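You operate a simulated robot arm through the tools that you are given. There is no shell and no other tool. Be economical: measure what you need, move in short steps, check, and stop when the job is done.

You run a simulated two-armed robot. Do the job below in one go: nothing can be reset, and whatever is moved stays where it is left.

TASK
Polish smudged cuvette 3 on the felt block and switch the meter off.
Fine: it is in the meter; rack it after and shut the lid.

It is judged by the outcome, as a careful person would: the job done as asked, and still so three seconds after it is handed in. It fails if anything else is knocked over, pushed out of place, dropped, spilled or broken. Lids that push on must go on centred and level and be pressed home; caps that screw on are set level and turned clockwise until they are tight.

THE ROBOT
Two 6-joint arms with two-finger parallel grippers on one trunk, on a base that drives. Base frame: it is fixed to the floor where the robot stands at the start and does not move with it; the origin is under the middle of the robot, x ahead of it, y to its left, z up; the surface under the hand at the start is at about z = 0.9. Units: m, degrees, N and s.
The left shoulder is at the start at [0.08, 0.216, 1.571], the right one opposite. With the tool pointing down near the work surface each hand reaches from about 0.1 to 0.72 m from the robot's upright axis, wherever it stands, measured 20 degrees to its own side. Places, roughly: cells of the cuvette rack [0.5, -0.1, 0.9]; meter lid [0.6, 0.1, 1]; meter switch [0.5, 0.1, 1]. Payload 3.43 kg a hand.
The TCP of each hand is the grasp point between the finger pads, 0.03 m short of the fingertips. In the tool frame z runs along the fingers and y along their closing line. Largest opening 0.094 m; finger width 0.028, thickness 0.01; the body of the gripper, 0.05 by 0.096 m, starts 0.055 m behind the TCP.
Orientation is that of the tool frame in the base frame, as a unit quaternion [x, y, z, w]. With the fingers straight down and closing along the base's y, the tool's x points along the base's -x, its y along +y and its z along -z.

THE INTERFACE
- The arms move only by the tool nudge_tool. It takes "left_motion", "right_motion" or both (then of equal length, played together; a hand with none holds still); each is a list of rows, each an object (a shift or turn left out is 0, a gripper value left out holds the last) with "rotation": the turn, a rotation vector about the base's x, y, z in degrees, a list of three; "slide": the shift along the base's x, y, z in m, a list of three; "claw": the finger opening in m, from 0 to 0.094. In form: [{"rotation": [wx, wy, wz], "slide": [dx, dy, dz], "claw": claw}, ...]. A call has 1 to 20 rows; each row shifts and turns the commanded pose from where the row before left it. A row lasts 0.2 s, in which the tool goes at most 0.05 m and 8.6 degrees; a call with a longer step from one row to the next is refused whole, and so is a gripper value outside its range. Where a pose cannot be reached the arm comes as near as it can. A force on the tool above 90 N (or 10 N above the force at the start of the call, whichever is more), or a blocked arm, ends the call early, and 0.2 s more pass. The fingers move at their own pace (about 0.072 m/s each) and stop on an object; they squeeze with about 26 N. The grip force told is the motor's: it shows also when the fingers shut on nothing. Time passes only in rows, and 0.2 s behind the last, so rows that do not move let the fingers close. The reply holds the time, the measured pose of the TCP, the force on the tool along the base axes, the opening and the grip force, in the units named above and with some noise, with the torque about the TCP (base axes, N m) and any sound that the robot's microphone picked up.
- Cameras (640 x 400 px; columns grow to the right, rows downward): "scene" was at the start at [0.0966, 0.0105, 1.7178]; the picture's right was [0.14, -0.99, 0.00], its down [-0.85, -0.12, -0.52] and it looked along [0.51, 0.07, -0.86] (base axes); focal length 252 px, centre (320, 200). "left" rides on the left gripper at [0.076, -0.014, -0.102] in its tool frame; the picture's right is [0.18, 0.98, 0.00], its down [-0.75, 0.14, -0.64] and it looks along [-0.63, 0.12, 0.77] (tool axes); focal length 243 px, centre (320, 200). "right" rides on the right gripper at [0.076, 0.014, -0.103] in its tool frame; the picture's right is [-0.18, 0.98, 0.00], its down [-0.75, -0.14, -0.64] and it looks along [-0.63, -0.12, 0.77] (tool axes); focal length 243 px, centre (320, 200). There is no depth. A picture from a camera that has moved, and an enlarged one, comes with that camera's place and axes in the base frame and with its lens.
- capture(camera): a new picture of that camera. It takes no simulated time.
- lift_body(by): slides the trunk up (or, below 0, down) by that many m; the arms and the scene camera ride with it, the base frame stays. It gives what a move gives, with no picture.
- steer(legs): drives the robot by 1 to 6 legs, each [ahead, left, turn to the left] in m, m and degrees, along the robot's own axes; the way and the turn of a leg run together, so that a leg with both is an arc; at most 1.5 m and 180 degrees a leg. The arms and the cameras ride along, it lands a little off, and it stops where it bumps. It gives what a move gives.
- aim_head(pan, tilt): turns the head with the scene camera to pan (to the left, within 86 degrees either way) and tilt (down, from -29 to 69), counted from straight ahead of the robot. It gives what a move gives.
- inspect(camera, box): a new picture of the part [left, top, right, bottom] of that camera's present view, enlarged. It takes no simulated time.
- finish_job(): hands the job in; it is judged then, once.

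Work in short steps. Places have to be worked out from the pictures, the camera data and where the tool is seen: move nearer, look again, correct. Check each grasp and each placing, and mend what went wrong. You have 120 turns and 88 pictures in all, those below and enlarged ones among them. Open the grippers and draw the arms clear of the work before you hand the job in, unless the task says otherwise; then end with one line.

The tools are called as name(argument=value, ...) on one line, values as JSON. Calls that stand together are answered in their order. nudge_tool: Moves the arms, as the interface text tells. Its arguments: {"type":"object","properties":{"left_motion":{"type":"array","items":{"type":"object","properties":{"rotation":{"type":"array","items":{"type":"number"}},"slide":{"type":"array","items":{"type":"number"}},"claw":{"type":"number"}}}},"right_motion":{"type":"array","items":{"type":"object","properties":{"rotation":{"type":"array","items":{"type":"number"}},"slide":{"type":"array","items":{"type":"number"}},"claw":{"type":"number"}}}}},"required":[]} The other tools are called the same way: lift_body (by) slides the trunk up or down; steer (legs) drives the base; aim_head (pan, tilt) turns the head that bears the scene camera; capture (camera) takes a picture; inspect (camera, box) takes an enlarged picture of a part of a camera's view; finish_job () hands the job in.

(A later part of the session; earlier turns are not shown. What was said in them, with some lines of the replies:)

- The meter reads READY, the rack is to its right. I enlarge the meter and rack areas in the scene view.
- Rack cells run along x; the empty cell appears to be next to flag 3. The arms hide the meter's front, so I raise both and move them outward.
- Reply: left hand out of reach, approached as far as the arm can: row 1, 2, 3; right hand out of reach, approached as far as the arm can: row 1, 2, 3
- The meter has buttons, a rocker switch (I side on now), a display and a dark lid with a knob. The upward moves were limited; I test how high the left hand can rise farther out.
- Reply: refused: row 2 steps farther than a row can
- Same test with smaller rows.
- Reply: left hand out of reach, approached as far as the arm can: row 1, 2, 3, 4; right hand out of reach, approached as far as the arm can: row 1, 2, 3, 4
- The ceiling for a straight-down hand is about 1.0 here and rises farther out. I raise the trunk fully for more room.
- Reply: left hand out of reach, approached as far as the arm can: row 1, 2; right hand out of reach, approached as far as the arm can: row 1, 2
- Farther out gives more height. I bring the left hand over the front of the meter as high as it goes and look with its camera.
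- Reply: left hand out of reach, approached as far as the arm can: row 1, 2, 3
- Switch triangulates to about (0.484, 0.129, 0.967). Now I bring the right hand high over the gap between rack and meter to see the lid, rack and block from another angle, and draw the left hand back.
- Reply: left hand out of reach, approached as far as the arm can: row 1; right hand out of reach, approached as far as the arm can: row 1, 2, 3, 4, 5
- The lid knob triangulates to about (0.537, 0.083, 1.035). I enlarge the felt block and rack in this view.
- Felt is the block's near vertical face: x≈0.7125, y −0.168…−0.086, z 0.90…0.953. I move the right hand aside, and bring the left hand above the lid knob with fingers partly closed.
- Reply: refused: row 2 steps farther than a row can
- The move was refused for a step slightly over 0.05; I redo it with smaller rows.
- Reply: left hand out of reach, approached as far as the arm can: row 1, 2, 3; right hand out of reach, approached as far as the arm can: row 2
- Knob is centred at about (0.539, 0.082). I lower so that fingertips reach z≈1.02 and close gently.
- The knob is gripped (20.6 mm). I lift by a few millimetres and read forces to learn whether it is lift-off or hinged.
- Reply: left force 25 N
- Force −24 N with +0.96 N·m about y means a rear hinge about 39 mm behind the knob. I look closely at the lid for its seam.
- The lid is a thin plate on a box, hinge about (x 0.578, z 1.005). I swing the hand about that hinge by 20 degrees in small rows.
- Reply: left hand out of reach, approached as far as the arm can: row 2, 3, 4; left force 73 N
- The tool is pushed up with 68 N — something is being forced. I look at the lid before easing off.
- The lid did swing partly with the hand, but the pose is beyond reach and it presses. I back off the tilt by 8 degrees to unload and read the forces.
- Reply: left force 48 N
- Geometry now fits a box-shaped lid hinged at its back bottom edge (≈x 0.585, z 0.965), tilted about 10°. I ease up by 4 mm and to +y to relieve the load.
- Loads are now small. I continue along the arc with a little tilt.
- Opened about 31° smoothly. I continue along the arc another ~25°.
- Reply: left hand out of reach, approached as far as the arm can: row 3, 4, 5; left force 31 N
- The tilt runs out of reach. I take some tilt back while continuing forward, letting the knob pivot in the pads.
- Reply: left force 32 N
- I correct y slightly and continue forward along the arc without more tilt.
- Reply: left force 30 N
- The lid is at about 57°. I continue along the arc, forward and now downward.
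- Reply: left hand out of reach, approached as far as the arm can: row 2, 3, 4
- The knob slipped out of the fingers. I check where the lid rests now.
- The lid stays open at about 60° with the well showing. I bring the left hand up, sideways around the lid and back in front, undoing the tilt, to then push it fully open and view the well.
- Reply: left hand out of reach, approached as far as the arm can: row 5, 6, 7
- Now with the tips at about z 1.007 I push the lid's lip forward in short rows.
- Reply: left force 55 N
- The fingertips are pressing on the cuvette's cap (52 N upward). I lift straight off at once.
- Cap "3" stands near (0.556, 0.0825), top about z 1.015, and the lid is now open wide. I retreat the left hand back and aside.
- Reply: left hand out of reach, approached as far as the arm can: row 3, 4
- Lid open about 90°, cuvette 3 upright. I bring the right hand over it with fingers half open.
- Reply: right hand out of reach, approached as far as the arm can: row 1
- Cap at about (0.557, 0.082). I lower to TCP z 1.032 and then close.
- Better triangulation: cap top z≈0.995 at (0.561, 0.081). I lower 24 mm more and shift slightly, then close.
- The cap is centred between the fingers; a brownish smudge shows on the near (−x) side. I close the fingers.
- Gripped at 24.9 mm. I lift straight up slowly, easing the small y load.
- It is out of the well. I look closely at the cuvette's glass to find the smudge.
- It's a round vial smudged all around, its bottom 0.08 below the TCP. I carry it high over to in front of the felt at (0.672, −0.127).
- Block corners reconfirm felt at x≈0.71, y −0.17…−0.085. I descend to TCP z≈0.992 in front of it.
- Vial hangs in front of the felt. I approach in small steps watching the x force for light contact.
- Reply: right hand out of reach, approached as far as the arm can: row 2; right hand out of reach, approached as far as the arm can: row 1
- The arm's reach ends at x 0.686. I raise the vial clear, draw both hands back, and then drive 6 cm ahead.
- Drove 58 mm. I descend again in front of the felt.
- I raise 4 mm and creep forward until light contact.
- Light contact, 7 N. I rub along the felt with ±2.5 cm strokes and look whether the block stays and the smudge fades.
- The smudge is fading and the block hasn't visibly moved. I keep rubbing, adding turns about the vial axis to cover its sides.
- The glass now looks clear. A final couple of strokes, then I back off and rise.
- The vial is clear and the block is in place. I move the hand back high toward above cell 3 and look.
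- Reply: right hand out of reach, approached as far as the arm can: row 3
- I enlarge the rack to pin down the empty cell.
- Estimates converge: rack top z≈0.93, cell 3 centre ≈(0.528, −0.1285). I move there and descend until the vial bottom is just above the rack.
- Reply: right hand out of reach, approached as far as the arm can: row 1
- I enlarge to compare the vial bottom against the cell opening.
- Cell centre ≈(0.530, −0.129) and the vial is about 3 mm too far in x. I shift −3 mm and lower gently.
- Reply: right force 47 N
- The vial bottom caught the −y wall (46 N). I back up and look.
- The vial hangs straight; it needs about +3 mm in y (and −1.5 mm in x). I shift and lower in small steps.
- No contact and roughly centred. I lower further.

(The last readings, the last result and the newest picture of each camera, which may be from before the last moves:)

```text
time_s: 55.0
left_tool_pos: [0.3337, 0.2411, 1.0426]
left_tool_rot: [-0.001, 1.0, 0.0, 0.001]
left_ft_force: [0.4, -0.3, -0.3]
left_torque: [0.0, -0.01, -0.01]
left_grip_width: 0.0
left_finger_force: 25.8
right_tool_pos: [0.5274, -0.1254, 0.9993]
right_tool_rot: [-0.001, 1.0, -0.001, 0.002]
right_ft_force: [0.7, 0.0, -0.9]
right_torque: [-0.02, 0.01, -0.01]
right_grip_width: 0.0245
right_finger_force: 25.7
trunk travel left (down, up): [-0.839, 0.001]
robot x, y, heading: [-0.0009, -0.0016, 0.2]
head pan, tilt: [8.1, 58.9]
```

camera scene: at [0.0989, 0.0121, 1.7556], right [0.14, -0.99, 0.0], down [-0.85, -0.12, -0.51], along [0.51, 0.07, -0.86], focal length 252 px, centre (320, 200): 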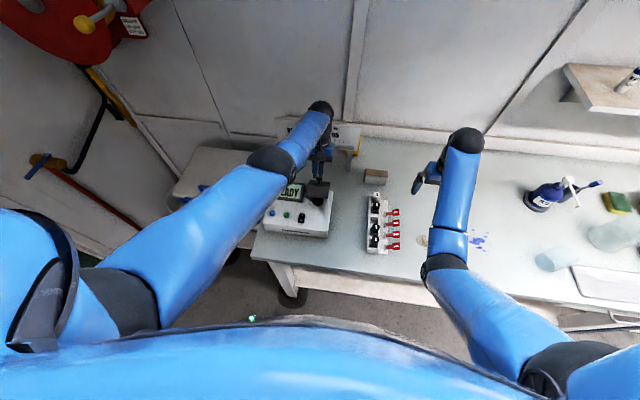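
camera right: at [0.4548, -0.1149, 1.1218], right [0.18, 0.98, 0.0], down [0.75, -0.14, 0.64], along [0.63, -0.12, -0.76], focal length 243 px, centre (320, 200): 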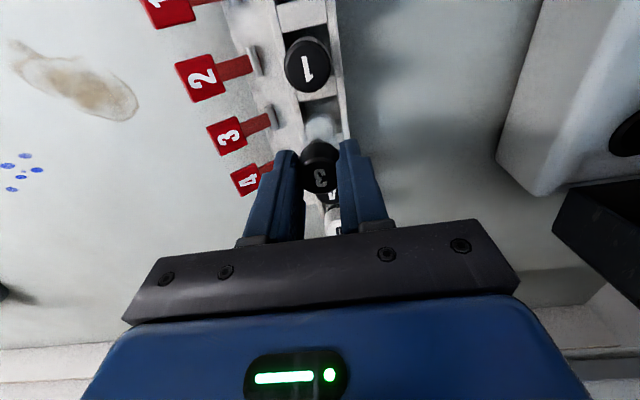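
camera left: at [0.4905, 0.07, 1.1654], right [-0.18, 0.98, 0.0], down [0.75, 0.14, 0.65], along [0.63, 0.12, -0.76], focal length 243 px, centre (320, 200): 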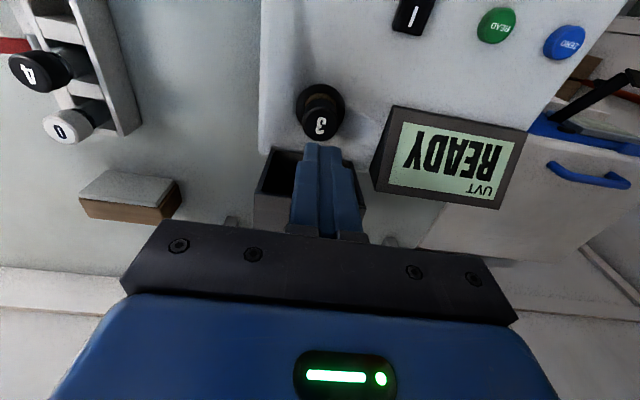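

nudge_tool(right_motion=[{"slide": [0, 0, -0.004]}, {"slide": [0, 0, -0.004]}, {}])

inspect(camera="right", box=[250, 60, 390, 200])

```text
time_s: 55.8
left_tool_pos: [0.335, 0.2411, 1.0438]
left_tool_rot: [-0.001, 1.0, 0.0, 0.002]
left_ft_force: [-0.7, -0.5, -0.9]
left_torque: [0.04, 0.0, -0.04]
left_grip_width: 0.0
left_finger_force: 26.3
right_tool_pos: [0.5284, -0.1268, 0.9922]
right_tool_rot: [-0.001, 1.0, -0.001, 0.002]
right_ft_force: [-0.8, -0.7, -0.3]
right_torque: [0.01, -0.02, 0.01]
right_grip_width: 0.0243
right_finger_force: 26.4
trunk travel left (down, up): [-0.839, 0.001]
robot x, y, heading: [0.0036, -0.0008, -0.0]
head pan, tilt: [8.1, 58.9]
```

```text
2.86 times, centred on (320, 130) of right
camera zoom: at [0.4511, -0.1127, 1.0951], right [0.18, 0.98, 0.0], down [0.75, -0.14, 0.64], along [0.63, -0.12, -0.76], focal length 693 px, centre (320, 400)
```

zoom: 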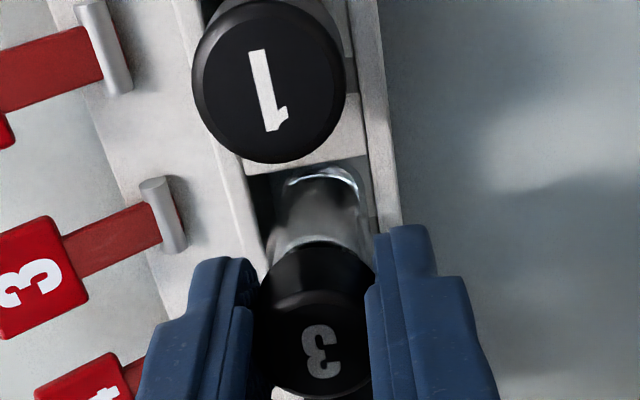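

The vial is sliding into the cell freely. I lower on until it touches the floor.

nudge_tool(right_motion=[{"slide": [0, 0, -0.003]}, {"slide": [0, 0, -0.003]}, {}])

nudge_tool(right_motion=[{"slide": [0, 0, -0.003]}, {}])

nudge_tool(right_motion=[{"slide": [0, 0, -0.002]}, {}])

```text
time_s: 56.6
left_tool_pos: [0.3327, 0.241, 1.0435]
left_tool_rot: [-0.001, 1.0, 0.001, 0.001]
left_ft_force: [-0.1, 0.0, 0.0]
left_torque: [-0.02, -0.01, 0.03]
left_grip_width: 0.0001
left_finger_force: 25.9
right_tool_pos: [0.5286, -0.1258, 0.986]
right_tool_rot: [-0.002, 1.0, -0.001, 0.001]
right_ft_force: [0.5, -0.1, -0.5]
right_torque: [0.03, 0.04, 0.01]
right_grip_width: 0.0244
right_finger_force: 26.5
trunk travel left (down, up): [-0.839, 0.001]
robot x, y, heading: [0.0001, -0.0014, 0.1]
head pan, tilt: [8.1, 58.9]
```

```text
time_s: 57.2
left_tool_pos: [0.3339, 0.2406, 1.0427]
left_tool_rot: [0.0, 1.0, 0.0, 0.001]
left_ft_force: [0.6, 0.7, 0.2]
left_torque: [0.0, 0.01, 0.0]
left_grip_width: 0.0
left_finger_force: 26.1
right_tool_pos: [0.5281, -0.1263, 0.9831]
right_tool_rot: [0.0, 1.0, -0.001, 0.001]
right_ft_force: [-1.0, 0.9, -0.1]
right_torque: [0.04, -0.02, -0.01]
right_grip_width: 0.0244
right_finger_force: 26.5
trunk travel left (down, up): [-0.839, 0.001]
robot x, y, heading: [-0.001, -0.0024, -0.2]
head pan, tilt: [8.1, 58.9]
```

```text
time_s: 57.8
left_tool_pos: [0.334, 0.2397, 1.0426]
left_tool_rot: [0.0, 1.0, 0.0, 0.002]
left_ft_force: [-0.7, 0.1, -0.8]
left_torque: [-0.03, 0.0, 0.03]
left_grip_width: 0.0
left_finger_force: 26.2
right_tool_pos: [0.5273, -0.1265, 0.9818]
right_tool_rot: [-0.001, 1.0, 0.0, 0.001]
right_ft_force: [-0.8, 1.0, -0.1]
right_torque: [0.04, 0.03, -0.01]
right_grip_width: 0.0247
right_finger_force: 26.1
trunk travel left (down, up): [-0.839, 0.001]
robot x, y, heading: [-0.0008, -0.0019, 0.2]
head pan, tilt: [8.1, 58.9]
```

No floor contact yet; I continue.

nudge_tool(right_motion=[{"slide": [0, 0, -0.0025]}, {}])

nudge_tool(right_motion=[{"slide": [0, 0, -0.0025]}, {}])

inspect(camera="right", box=[230, 40, 410, 210])

```text
time_s: 58.4
left_tool_pos: [0.3339, 0.2398, 1.0432]
left_tool_rot: [-0.001, 1.0, 0.0, 0.002]
left_ft_force: [-0.8, 0.2, -0.4]
left_torque: [0.0, -0.01, 0.04]
left_grip_width: 0.0001
left_finger_force: 26.4
right_tool_pos: [0.5285, -0.1262, 0.9793]
right_tool_rot: [-0.001, 1.0, -0.001, 0.002]
right_ft_force: [-0.4, 0.8, 0.4]
right_torque: [0.03, -0.01, 0.04]
right_grip_width: 0.0243
right_finger_force: 26.0
trunk travel left (down, up): [-0.839, 0.001]
robot x, y, heading: [-0.0005, 0.0008, 0.3]
head pan, tilt: [8.1, 58.9]
```

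```text
time_s: 59.0
left_tool_pos: [0.3322, 0.2407, 1.0446]
left_tool_rot: [-0.001, 1.0, 0.0, 0.003]
left_ft_force: [0.2, -1.0, -0.4]
left_torque: [0.0, 0.01, -0.03]
left_grip_width: 0.0
left_finger_force: 26.1
right_tool_pos: [0.528, -0.1253, 0.9789]
right_tool_rot: [-0.001, 1.0, -0.001, 0.004]
right_ft_force: [-1.3, -2.8, 17.8]
right_torque: [-0.18, 0.11, -0.01]
right_grip_width: 0.0244
right_finger_force: 26.3
trunk travel left (down, up): [-0.839, 0.001]
robot x, y, heading: [-0.0011, -0.0018, -0.1]
head pan, tilt: [8.1, 58.9]
```

```text
2.35 times, centred on (320, 125) of right
camera zoom: at [0.4505, -0.1128, 1.0811], right [0.18, 0.98, 0.0], down [0.75, -0.14, 0.65], along [0.64, -0.12, -0.76], focal length 571 px, centre (320, 376)
```

zoom: 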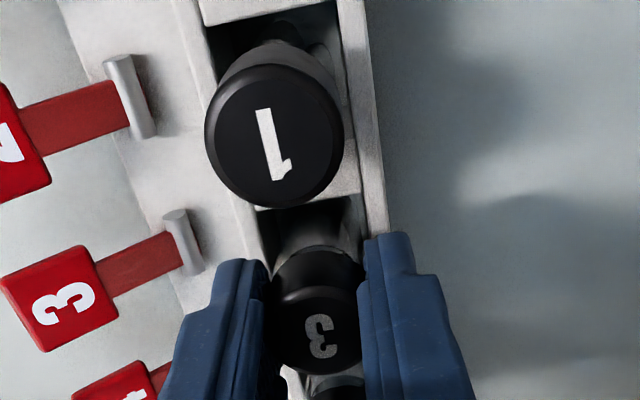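

It is on the floor of the cell (18 N). I relax, open the fingers to 40 mm, then rise straight up.

nudge_tool(right_motion=[{"slide": [0, 0, 0.0015]}, {"claw": 0.04}, {}, {"slide": [0, 0, 0.02]}, {"slide": [0, 0, 0.03]}, {"slide": [0, 0, 0.03]}, {"slide": [0.02, 0, 0.01]}, {}])

inspect(camera="right", box=[230, 0, 410, 200])

```text
time_s: 60.8
left_tool_pos: [0.3334, 0.2406, 1.0418]
left_tool_rot: [-0.001, 1.0, 0.0, 0.001]
left_ft_force: [-0.7, -0.4, 0.2]
left_torque: [0.0, 0.01, 0.02]
left_grip_width: 0.0
left_finger_force: 26.1
right_tool_pos: [0.547, -0.1273, 1.068]
right_tool_rot: [0.0, 1.0, -0.001, 0.002]
right_ft_force: [0.3, 0.1, -0.4]
right_torque: [0.02, 0.04, 0.02]
right_grip_width: 0.04
right_finger_force: 0.2
trunk travel left (down, up): [-0.839, 0.001]
robot x, y, heading: [-0.0013, 0.0017, -0.1]
head pan, tilt: [8.1, 58.9]
```

```text
2.00 times, centred on (320, 100) of right
camera zoom: at [0.4714, -0.1141, 1.1707], right [0.18, 0.98, 0.0], down [0.75, -0.14, 0.64], along [0.63, -0.12, -0.76], focal length 485 px, centre (320, 400)
```

zoom: 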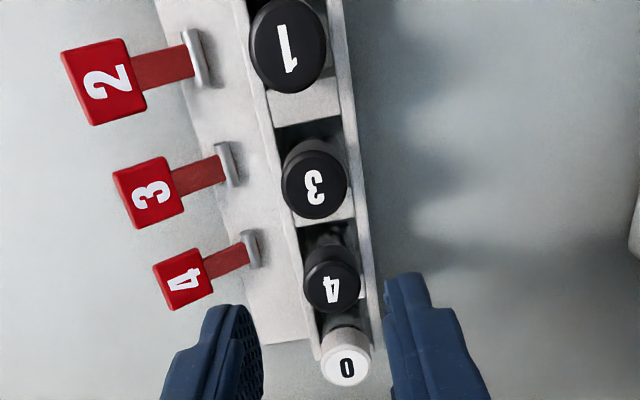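

Cuvette 3 is racked beside flag 3. Next, close the lid: I take the right hand up/aside and route the left hand (closed fingers) high around the display to behind the lid.

nudge_tool(left_motion=[{"slide": [0.04, -0.018, 0.005]}, {"slide": [0.04, -0.018, 0.01]}, {"slide": [0.04, -0.018, 0.01]}, {"slide": [0.04, -0.016, 0.015]}, {"slide": [0.045, 0, 0.01]}, {"slide": [0.045, 0, 0.005]}, {"slide": [0.045, 0, 0]}, {"slide": [0.045, 0, 0]}, {}], right_motion=[{"slide": [0.01, -0.035, 0.02]}, {"slide": [0.01, -0.045, 0]}, {"slide": [0, -0.045, 0]}, {"slide": [0, -0.03, 0]}, {}, {}, {}, {}, {}])

capture(camera="left")

inspect(camera="scene", box=[250, 130, 410, 250])

```text
time_s: 62.8
left_tool_pos: [0.6764, 0.1697, 1.0768]
left_tool_rot: [-0.001, 1.0, 0.001, 0.002]
left_ft_force: [-0.2, -0.8, -0.1]
left_torque: [0.01, 0.02, -0.01]
left_grip_width: 0.0
left_finger_force: 26.3
left hand out of reach, approached as far as the arm can: row 1, 2, 3, 4
right_tool_pos: [0.5687, -0.2814, 1.0881]
right_tool_rot: [0.0, 1.0, -0.001, 0.002]
right_ft_force: [-0.5, 0.1, 0.2]
right_torque: [0.02, -0.01, 0.0]
right_grip_width: 0.0401
right_finger_force: 0.1
trunk travel left (down, up): [-0.839, 0.001]
robot x, y, heading: [-0.0027, 0.0004, 0.5]
head pan, tilt: [8.1, 58.9]
```

```text
22 pictures are left
camera left: at [0.6005, 0.1549, 1.1784], right [-0.19, 0.98, 0.0], down [0.75, 0.14, 0.64], along [0.63, 0.12, -0.76], focal length 243 px, centre (320, 200)
```

left: 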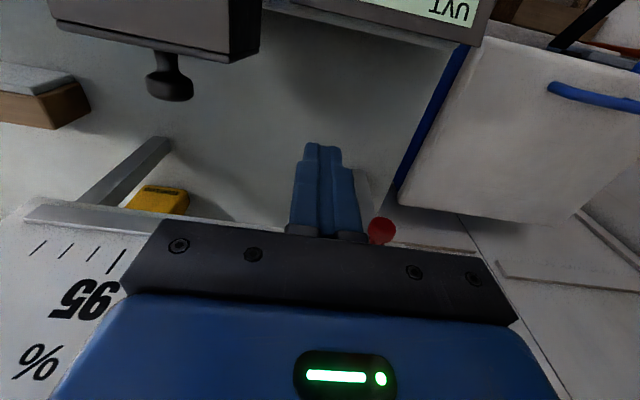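

```text
3.33 times, centred on (330, 190) of scene
camera zoom: at [0.0975, 0.0109, 1.7558], right [0.14, -0.99, 0.0], down [-0.85, -0.12, -0.52], along [0.51, 0.07, -0.86], focal length 840 px, centre (287, 233)
```

zoom: 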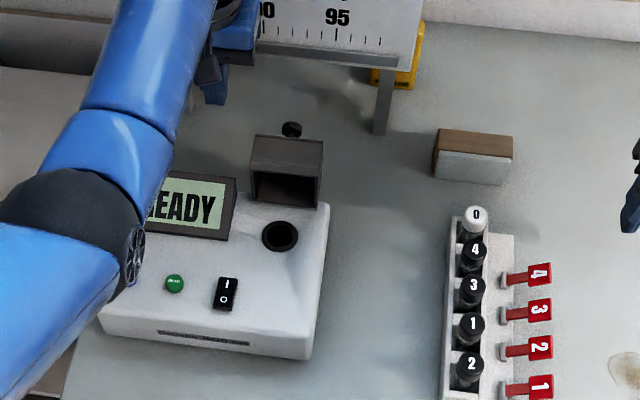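

Lid's outer face is at x≈0.63, knob end at x≈0.66. I shift to y 0.111 behind the plate beside the knob, then lower the tips to about 1.006.

nudge_tool(left_motion=[{"slide": [-0.005, -0.03, 0]}, {"slide": [-0.005, -0.028, 0]}, {"slide": [0, 0, -0.02]}, {"slide": [0, 0, -0.02]}, {}])

capture(camera="left")

```text
time_s: 64.0
left_tool_pos: [0.666, 0.1104, 1.0346]
left_tool_rot: [-0.001, 1.0, 0.0, 0.002]
left_ft_force: [0.0, 0.8, 0.1]
left_torque: [0.01, -0.01, -0.03]
left_grip_width: 0.0002
left_finger_force: 25.9
right_tool_pos: [0.5679, -0.2808, 1.088]
right_tool_rot: [-0.001, 1.0, -0.001, 0.002]
right_ft_force: [-0.6, -0.1, -0.5]
right_torque: [-0.01, 0.0, -0.01]
right_grip_width: 0.0401
right_finger_force: 0.0
trunk travel left (down, up): [-0.839, 0.001]
robot x, y, heading: [-0.002, -0.0002, 0.0]
head pan, tilt: [8.1, 58.9]
```

```text
20 pictures are left
camera left: at [0.59, 0.0965, 1.1381], right [-0.18, 0.98, 0.0], down [0.75, 0.14, 0.64], along [0.63, 0.12, -0.76], focal length 243 px, centre (320, 200)
```

left: 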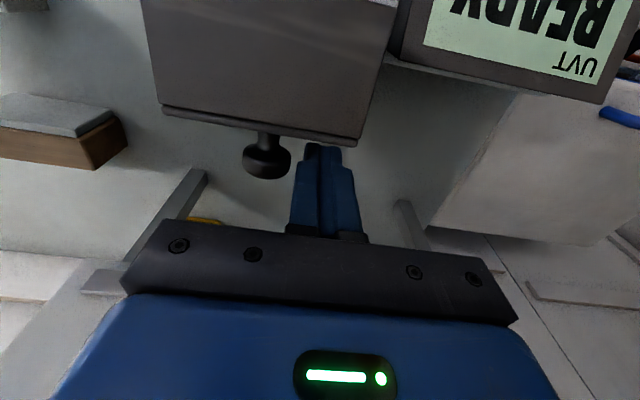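

The fingers sit behind the plate beside the knob. I push toward −x with a slight rise.

nudge_tool(left_motion=[{"slide": [-0.01, 0, 0]}, {"slide": [-0.01, 0, 0]}, {"slide": [-0.01, 0, 0.002]}, {"slide": [-0.01, 0, 0.003]}, {"slide": [-0.01, 0, 0.003]}, {"slide": [-0.01, 0, 0.003]}, {}])

capture(camera="left")

```text
time_s: 65.6
left_tool_pos: [0.6053, 0.1123, 1.0467]
left_tool_rot: [0.0, 1.0, 0.001, 0.001]
left_ft_force: [-4.1, 0.2, 12.6]
left_torque: [-0.02, 0.29, 0.01]
left_grip_width: 0.0002
left_finger_force: 26.2
right_tool_pos: [0.5665, -0.2814, 1.0889]
right_tool_rot: [-0.001, 1.0, 0.0, 0.001]
right_ft_force: [0.4, -0.6, -0.8]
right_torque: [-0.02, -0.01, -0.03]
right_grip_width: 0.0398
right_finger_force: 0.0
trunk travel left (down, up): [-0.839, 0.001]
robot x, y, heading: [-0.0014, 0.0, -0.1]
head pan, tilt: [8.1, 58.9]
```

```text
19 pictures are left
camera left: at [0.5284, 0.0969, 1.1498], right [-0.18, 0.98, 0.0], down [0.75, 0.14, 0.64], along [0.63, 0.12, -0.77], focal length 243 px, centre (320, 200)
```

left: 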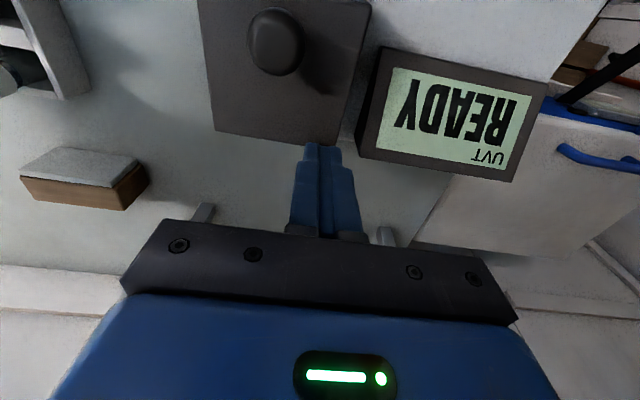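

The lid came over to nearly closed; the tips rest on its rear. I lift off and look.

nudge_tool(left_motion=[{"slide": [0, 0, 0.02]}, {"slide": [-0.02, 0.0, 0.015]}, {}])

capture(camera="left")

```text
time_s: 66.4
left_tool_pos: [0.5865, 0.1117, 1.0807]
left_tool_rot: [-0.001, 1.0, -0.001, 0.003]
left_ft_force: [0.4, -0.1, 0.0]
left_torque: [0.02, -0.02, -0.02]
left_grip_width: 0.0
left_finger_force: 26.1
right_tool_pos: [0.5663, -0.2803, 1.0881]
right_tool_rot: [-0.001, 1.0, -0.001, 0.001]
right_ft_force: [-0.2, -1.3, 0.0]
right_torque: [0.0, 0.0, -0.02]
right_grip_width: 0.04
right_finger_force: 0.2
trunk travel left (down, up): [-0.839, 0.001]
robot x, y, heading: [-0.0006, 0.0022, 0.2]
head pan, tilt: [8.1, 58.9]
```

```text
18 pictures are left
camera left: at [0.5094, 0.0972, 1.1843], right [-0.18, 0.98, 0.0], down [0.75, 0.14, 0.64], along [0.63, 0.12, -0.76], focal length 243 px, centre (320, 200)
```

left: 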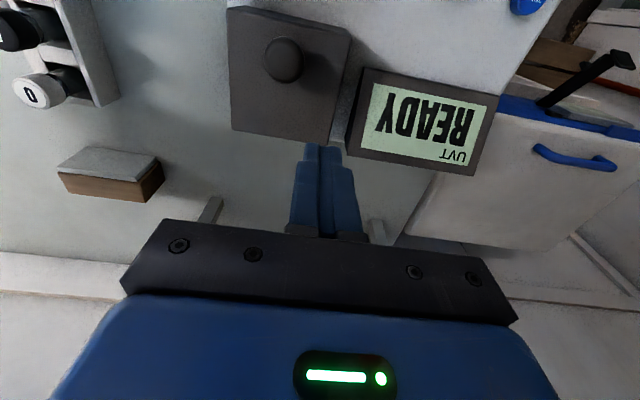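

I draw the left hand back along y 0.115 so the scene camera can see the lid.

nudge_tool(left_motion=[{"slide": [-0.03, 0.02, 0]}, {"slide": [-0.03, 0.03, 0]}, {"slide": [-0.035, 0.03, 0]}, {"slide": [-0.03, 0.03, 0]}])

inspect(camera="scene", box=[260, 150, 360, 240])

```text
time_s: 67.4
left_tool_pos: [0.4706, 0.2209, 1.0518]
left_tool_rot: [0.0, 1.0, -0.001, 0.004]
left_ft_force: [0.6, 0.2, 0.4]
left_torque: [0.02, -0.05, -0.01]
left_grip_width: 0.0
left_finger_force: 26.4
left hand out of reach, approached as far as the arm can: row 2, 3, 4
right_tool_pos: [0.5664, -0.2814, 1.0894]
right_tool_rot: [-0.001, 1.0, -0.001, 0.002]
right_ft_force: [-0.2, 0.3, 0.1]
right_torque: [-0.01, -0.03, -0.01]
right_grip_width: 0.0401
right_finger_force: 0.1
trunk travel left (down, up): [-0.839, 0.001]
robot x, y, heading: [0.0037, 0.0019, -0.1]
head pan, tilt: [8.1, 58.9]
```

```text
4.44 times, centred on (310, 195) of scene
camera zoom: at [0.0961, 0.0114, 1.7559], right [0.14, -0.99, 0.0], down [-0.85, -0.12, -0.52], along [0.51, 0.07, -0.86], focal length 1121 px, centre (364, 222)
```

zoom: 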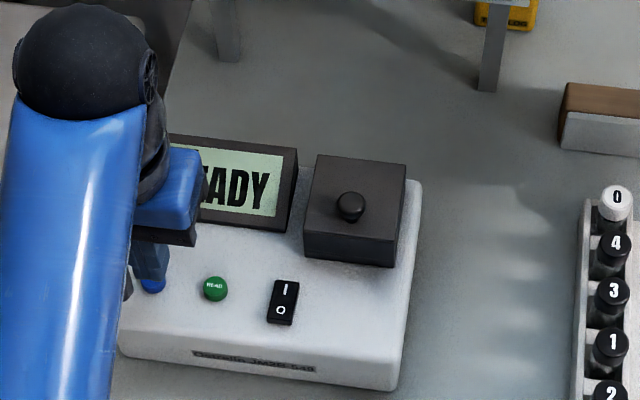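

The lid looks shut. To make sure, I press its knob lightly from above with the left fingertips.

nudge_tool(left_motion=[{"slide": [0.02, -0.035, 0.012]}, {"slide": [0.02, -0.035, 0.012]}, {"slide": [0.02, -0.035, 0.005]}, {"slide": [0.01, -0.033, 0]}, {"slide": [0.0, 0, 0]}])

```text
time_s: 68.6
left_tool_pos: [0.5448, 0.0817, 1.0721]
left_tool_rot: [-0.001, 1.0, 0.0, 0.001]
left_ft_force: [0.3, 1.1, 0.0]
left_torque: [0.02, 0.03, 0.02]
left_grip_width: 0.0
left_finger_force: 26.2
left hand out of reach, approached as far as the arm can: row 1, 2
right_tool_pos: [0.5677, -0.2817, 1.0877]
right_tool_rot: [-0.002, 1.0, -0.002, 0.002]
right_ft_force: [0.3, 0.1, -0.1]
right_torque: [0.01, 0.01, -0.02]
right_grip_width: 0.04
right_finger_force: 0.0
trunk travel left (down, up): [-0.839, 0.001]
robot x, y, heading: [0.0029, -0.0023, 0.1]
head pan, tilt: [8.1, 58.9]
```

nudge_tool(left_motion=[{"slide": [-0.004, 0.001, -0.004]}, {"slide": [0, 0, -0.003]}, {}])

nudge_tool(left_motion=[{"slide": [0, 0, -0.003]}, {}])

```text
time_s: 69.4
left_tool_pos: [0.541, 0.0841, 1.0683]
left_tool_rot: [-0.001, 1.0, -0.001, 0.005]
left_ft_force: [7.6, 3.8, 29.3]
left_torque: [0.1, -0.24, -0.18]
left_grip_width: 0.0
left_finger_force: 26.2
right_tool_pos: [0.5664, -0.2823, 1.0898]
right_tool_rot: [-0.001, 1.0, -0.001, 0.002]
right_ft_force: [0.8, -0.1, -0.7]
right_torque: [0.0, 0.0, 0.03]
right_grip_width: 0.0402
right_finger_force: 0.0
trunk travel left (down, up): [-0.839, 0.001]
robot x, y, heading: [0.0017, 0.0029, -0.0]
head pan, tilt: [8.1, 58.9]
```

```text
time_s: 70.0
left_tool_pos: [0.5403, 0.0831, 1.0692]
left_tool_rot: [-0.001, 1.0, -0.001, 0.008]
left_ft_force: [7.6, 5.7, 48.7]
left_torque: [0.19, -0.23, -0.28]
left_grip_width: 0.0
left_finger_force: 26.3
right_tool_pos: [0.5645, -0.2802, 1.0901]
right_tool_rot: [-0.001, 1.0, -0.001, 0.004]
right_ft_force: [0.4, 0.3, 0.1]
right_torque: [0.0, -0.02, -0.01]
right_grip_width: 0.04
right_finger_force: 0.0
trunk travel left (down, up): [-0.839, 0.001]
robot x, y, heading: [0.0002, 0.0017, 0.1]
head pan, tilt: [8.1, 58.9]
```

The lid is solid at 48 N, so fully shut. I lift and move over the O end of the switch at about (0.468, 0.1295).

nudge_tool(left_motion=[{"slide": [0, 0, 0.012]}, {"slide": [-0.035, 0.02, 0]}, {"slide": [-0.037, 0.026, -0.01]}, {"slide": [0, 0, -0.02]}, {}])

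capture(camera="left")

inspect(camera="left", box=[250, 80, 400, 200])

```text
time_s: 71.2
left_tool_pos: [0.4731, 0.128, 1.0349]
left_tool_rot: [0.001, 1.0, 0.001, 0.0]
left_ft_force: [-0.3, -1.1, -0.5]
left_torque: [0.02, -0.01, 0.01]
left_grip_width: 0.0
left_finger_force: 25.7
left hand out of reach, approached as far as the arm can: row 2, 3
right_tool_pos: [0.5697, -0.2834, 1.0856]
right_tool_rot: [-0.002, 1.0, 0.0, 0.001]
right_ft_force: [-0.4, -0.2, -0.5]
right_torque: [0.03, 0.02, 0.01]
right_grip_width: 0.04
right_finger_force: 0.1
trunk travel left (down, up): [-0.839, 0.001]
robot x, y, heading: [0.0003, 0.0024, -0.1]
head pan, tilt: [8.1, 58.9]
```

```text
16 pictures are left
camera left: at [0.397, 0.1132, 1.1367], right [-0.18, 0.98, 0.0], down [0.75, 0.14, 0.64], along [0.63, 0.12, -0.77], focal length 243 px, centre (320, 200)
```

left: 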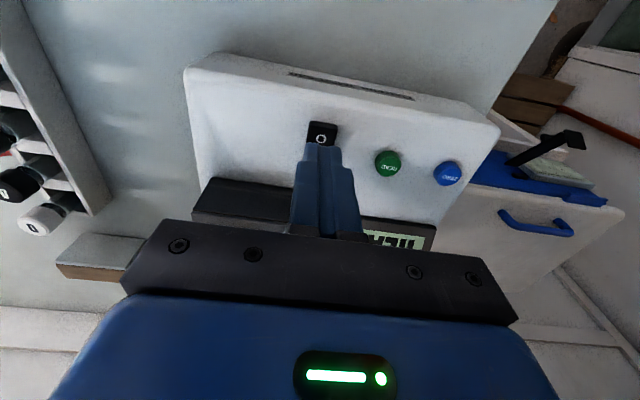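

```text
3.33 times, centred on (325, 140) of left
camera zoom: at [0.397, 0.1132, 1.1367], right [-0.18, 0.98, 0.0], down [0.75, 0.14, 0.64], along [0.63, 0.12, -0.77], focal length 809 px, centre (303, 400)
```

zoom: 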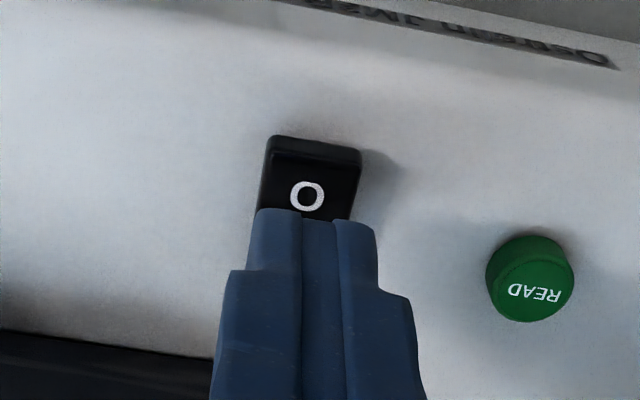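

The O end spans x 0.466–0.482. I set the finger at x≈0.465 and descend carefully.

nudge_tool(left_motion=[{"slide": [-0.008, 0.0015, -0.01]}, {"slide": [0, 0, -0.012]}, {"slide": [0, 0, -0.006]}, {}])

inspect(camera="left", box=[250, 80, 400, 200])

```text
time_s: 72.2
left_tool_pos: [0.4628, 0.131, 1.0089]
left_tool_rot: [-0.001, 1.0, -0.001, 0.003]
left_ft_force: [-3.8, 4.9, 26.3]
left_torque: [0.08, -0.28, 0.19]
left_grip_width: 0.0
left_finger_force: 25.7
right_tool_pos: [0.5651, -0.2798, 1.0897]
right_tool_rot: [-0.002, 1.0, 0.0, 0.003]
right_ft_force: [0.2, -0.2, -0.3]
right_torque: [-0.05, -0.03, -0.02]
right_grip_width: 0.0402
right_finger_force: 0.1
trunk travel left (down, up): [-0.839, 0.001]
robot x, y, heading: [-0.0029, -0.0041, 0.3]
head pan, tilt: [8.1, 58.9]
```

```text
3.33 times, centred on (325, 140) of left
camera zoom: at [0.3856, 0.116, 1.1119], right [-0.19, 0.98, 0.0], down [0.75, 0.14, 0.65], along [0.64, 0.12, -0.76], focal length 809 px, centre (303, 400)
```

zoom: 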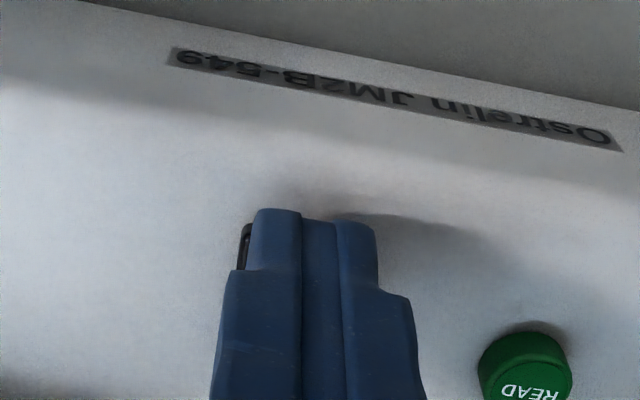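

Contact at 26 N with no click yet. I press 3 mm more, shifting 1.5 mm toward −y, then lift and look.

nudge_tool(left_motion=[{"slide": [0, -0.001, -0.003]}, {}])

nudge_tool(left_motion=[{"slide": [0, 0, 0.015]}, {"slide": [-0.02, 0, 0.02]}, {"slide": [-0.03, 0.03, 0]}, {"slide": [-0.02, 0.04, 0]}, {}])

inspect(camera="scene", box=[260, 150, 360, 240])

```text
time_s: 72.8
left_tool_pos: [0.4623, 0.1301, 1.01]
left_tool_rot: [-0.002, 1.0, 0.0, 0.008]
left_ft_force: [2.3, 14.1, 53.2]
left_torque: [0.55, -0.79, -0.33]
left_grip_width: 0.0
left_finger_force: 25.9
right_tool_pos: [0.5641, -0.2796, 1.0912]
right_tool_rot: [0.0, 1.0, -0.001, 0.004]
right_ft_force: [-0.6, 0.0, 0.3]
right_torque: [0.02, 0.03, -0.02]
right_grip_width: 0.0401
right_finger_force: 0.0
trunk travel left (down, up): [-0.839, 0.001]
robot x, y, heading: [0.0009, -0.0005, 0.2]
head pan, tilt: [8.1, 58.9]
```

```text
time_s: 74.0
left_tool_pos: [0.394, 0.1999, 1.038]
left_tool_rot: [0.0, 1.0, 0.0, 0.001]
left_ft_force: [-0.7, 0.0, -0.1]
left_torque: [-0.01, 0.0, -0.01]
left_grip_width: 0.0
left_finger_force: 25.8
right_tool_pos: [0.5675, -0.2823, 1.0877]
right_tool_rot: [-0.001, 1.0, -0.002, 0.002]
right_ft_force: [-0.7, 0.1, -0.6]
right_torque: [0.01, 0.02, 0.0]
right_grip_width: 0.04
right_finger_force: 0.0
trunk travel left (down, up): [-0.839, 0.001]
robot x, y, heading: [-0.0007, 0.0004, 0.1]
head pan, tilt: [8.1, 58.9]
```

```text
4.44 times, centred on (310, 195) of scene
camera zoom: at [0.0989, 0.0096, 1.7557], right [0.14, -0.99, 0.0], down [-0.85, -0.12, -0.51], along [0.51, 0.07, -0.86], focal length 1121 px, centre (364, 222)
```

zoom: 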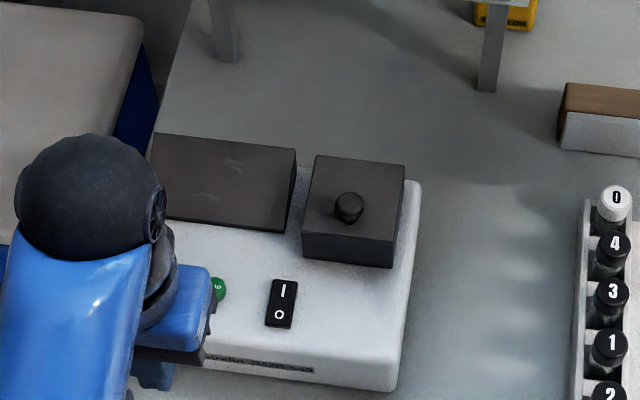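

The display is blank — the meter is off and the lid shut. I open the grippers, draw both arms back, and check the whole scene.

nudge_tool(left_motion=[{"slide": [-0.03, 0.02, 0], "claw": 0.09}, {"slide": [-0.03, 0.02, 0]}, {}, {}, {}], right_motion=[{"slide": [-0.04, -0.01, -0.01], "claw": 0.09}, {"slide": [-0.04, -0.01, -0.01]}, {"slide": [-0.04, -0.01, -0.01]}, {"slide": [-0.04, -0.01, 0]}, {}])

capture(camera="scene")

inspect(camera="scene", box=[340, 150, 420, 260])

```text
time_s: 75.2
left_tool_pos: [0.3326, 0.2401, 1.0373]
left_tool_rot: [-0.001, 1.0, 0.001, 0.002]
left_ft_force: [0.1, -0.1, 0.5]
left_torque: [-0.02, -0.01, 0.0]
left_grip_width: 0.09
left_finger_force: 0.2
right_tool_pos: [0.411, -0.3214, 1.0442]
right_tool_rot: [-0.001, 1.0, -0.002, 0.003]
right_ft_force: [0.4, -0.6, -0.3]
right_torque: [-0.01, 0.0, -0.02]
right_grip_width: 0.09
right_finger_force: 0.0
right hand out of reach, approached as far as the arm can: row 1, 2, 4
trunk travel left (down, up): [-0.839, 0.001]
robot x, y, heading: [0.0043, -0.0, -0.1]
head pan, tilt: [8.1, 58.9]
```

```text
12 pictures are left
camera scene: at [0.0957, 0.0112, 1.7559], right [0.14, -0.99, 0.0], down [-0.85, -0.12, -0.52], along [0.51, 0.07, -0.86], focal length 252 px, centre (320, 200)
```

scene: 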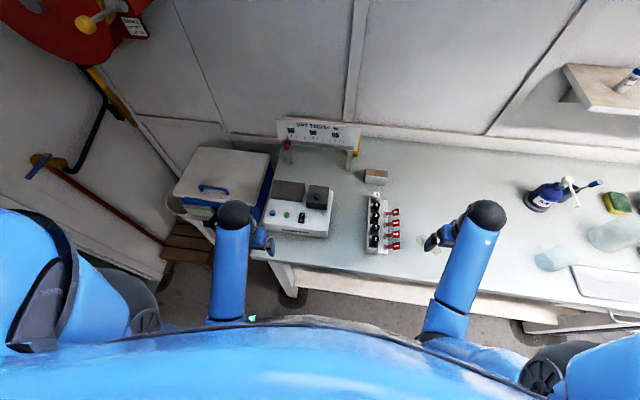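

```text
3.64 times, centred on (380, 205) of scene
camera zoom: at [0.0957, 0.0112, 1.7559], right [0.14, -0.99, 0.0], down [-0.85, -0.12, -0.52], along [0.51, 0.07, -0.86], focal length 917 px, centre (102, 182)
```

zoom: 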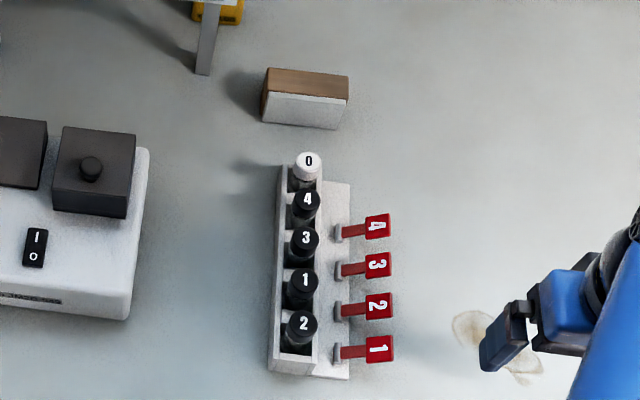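

Cuvette 3 is in the rack by flag 3, the lid is shut, the display is blank, and the block and rack are where they were. Both arms are clear with grippers open, so I hand in.

finish_job()

```text
The job is handed in.
```

Cuvette 3 is polished clear on the felt block and racked in the empty cell by flag 3; the meter lid is shut and the meter is off, with its display blank.
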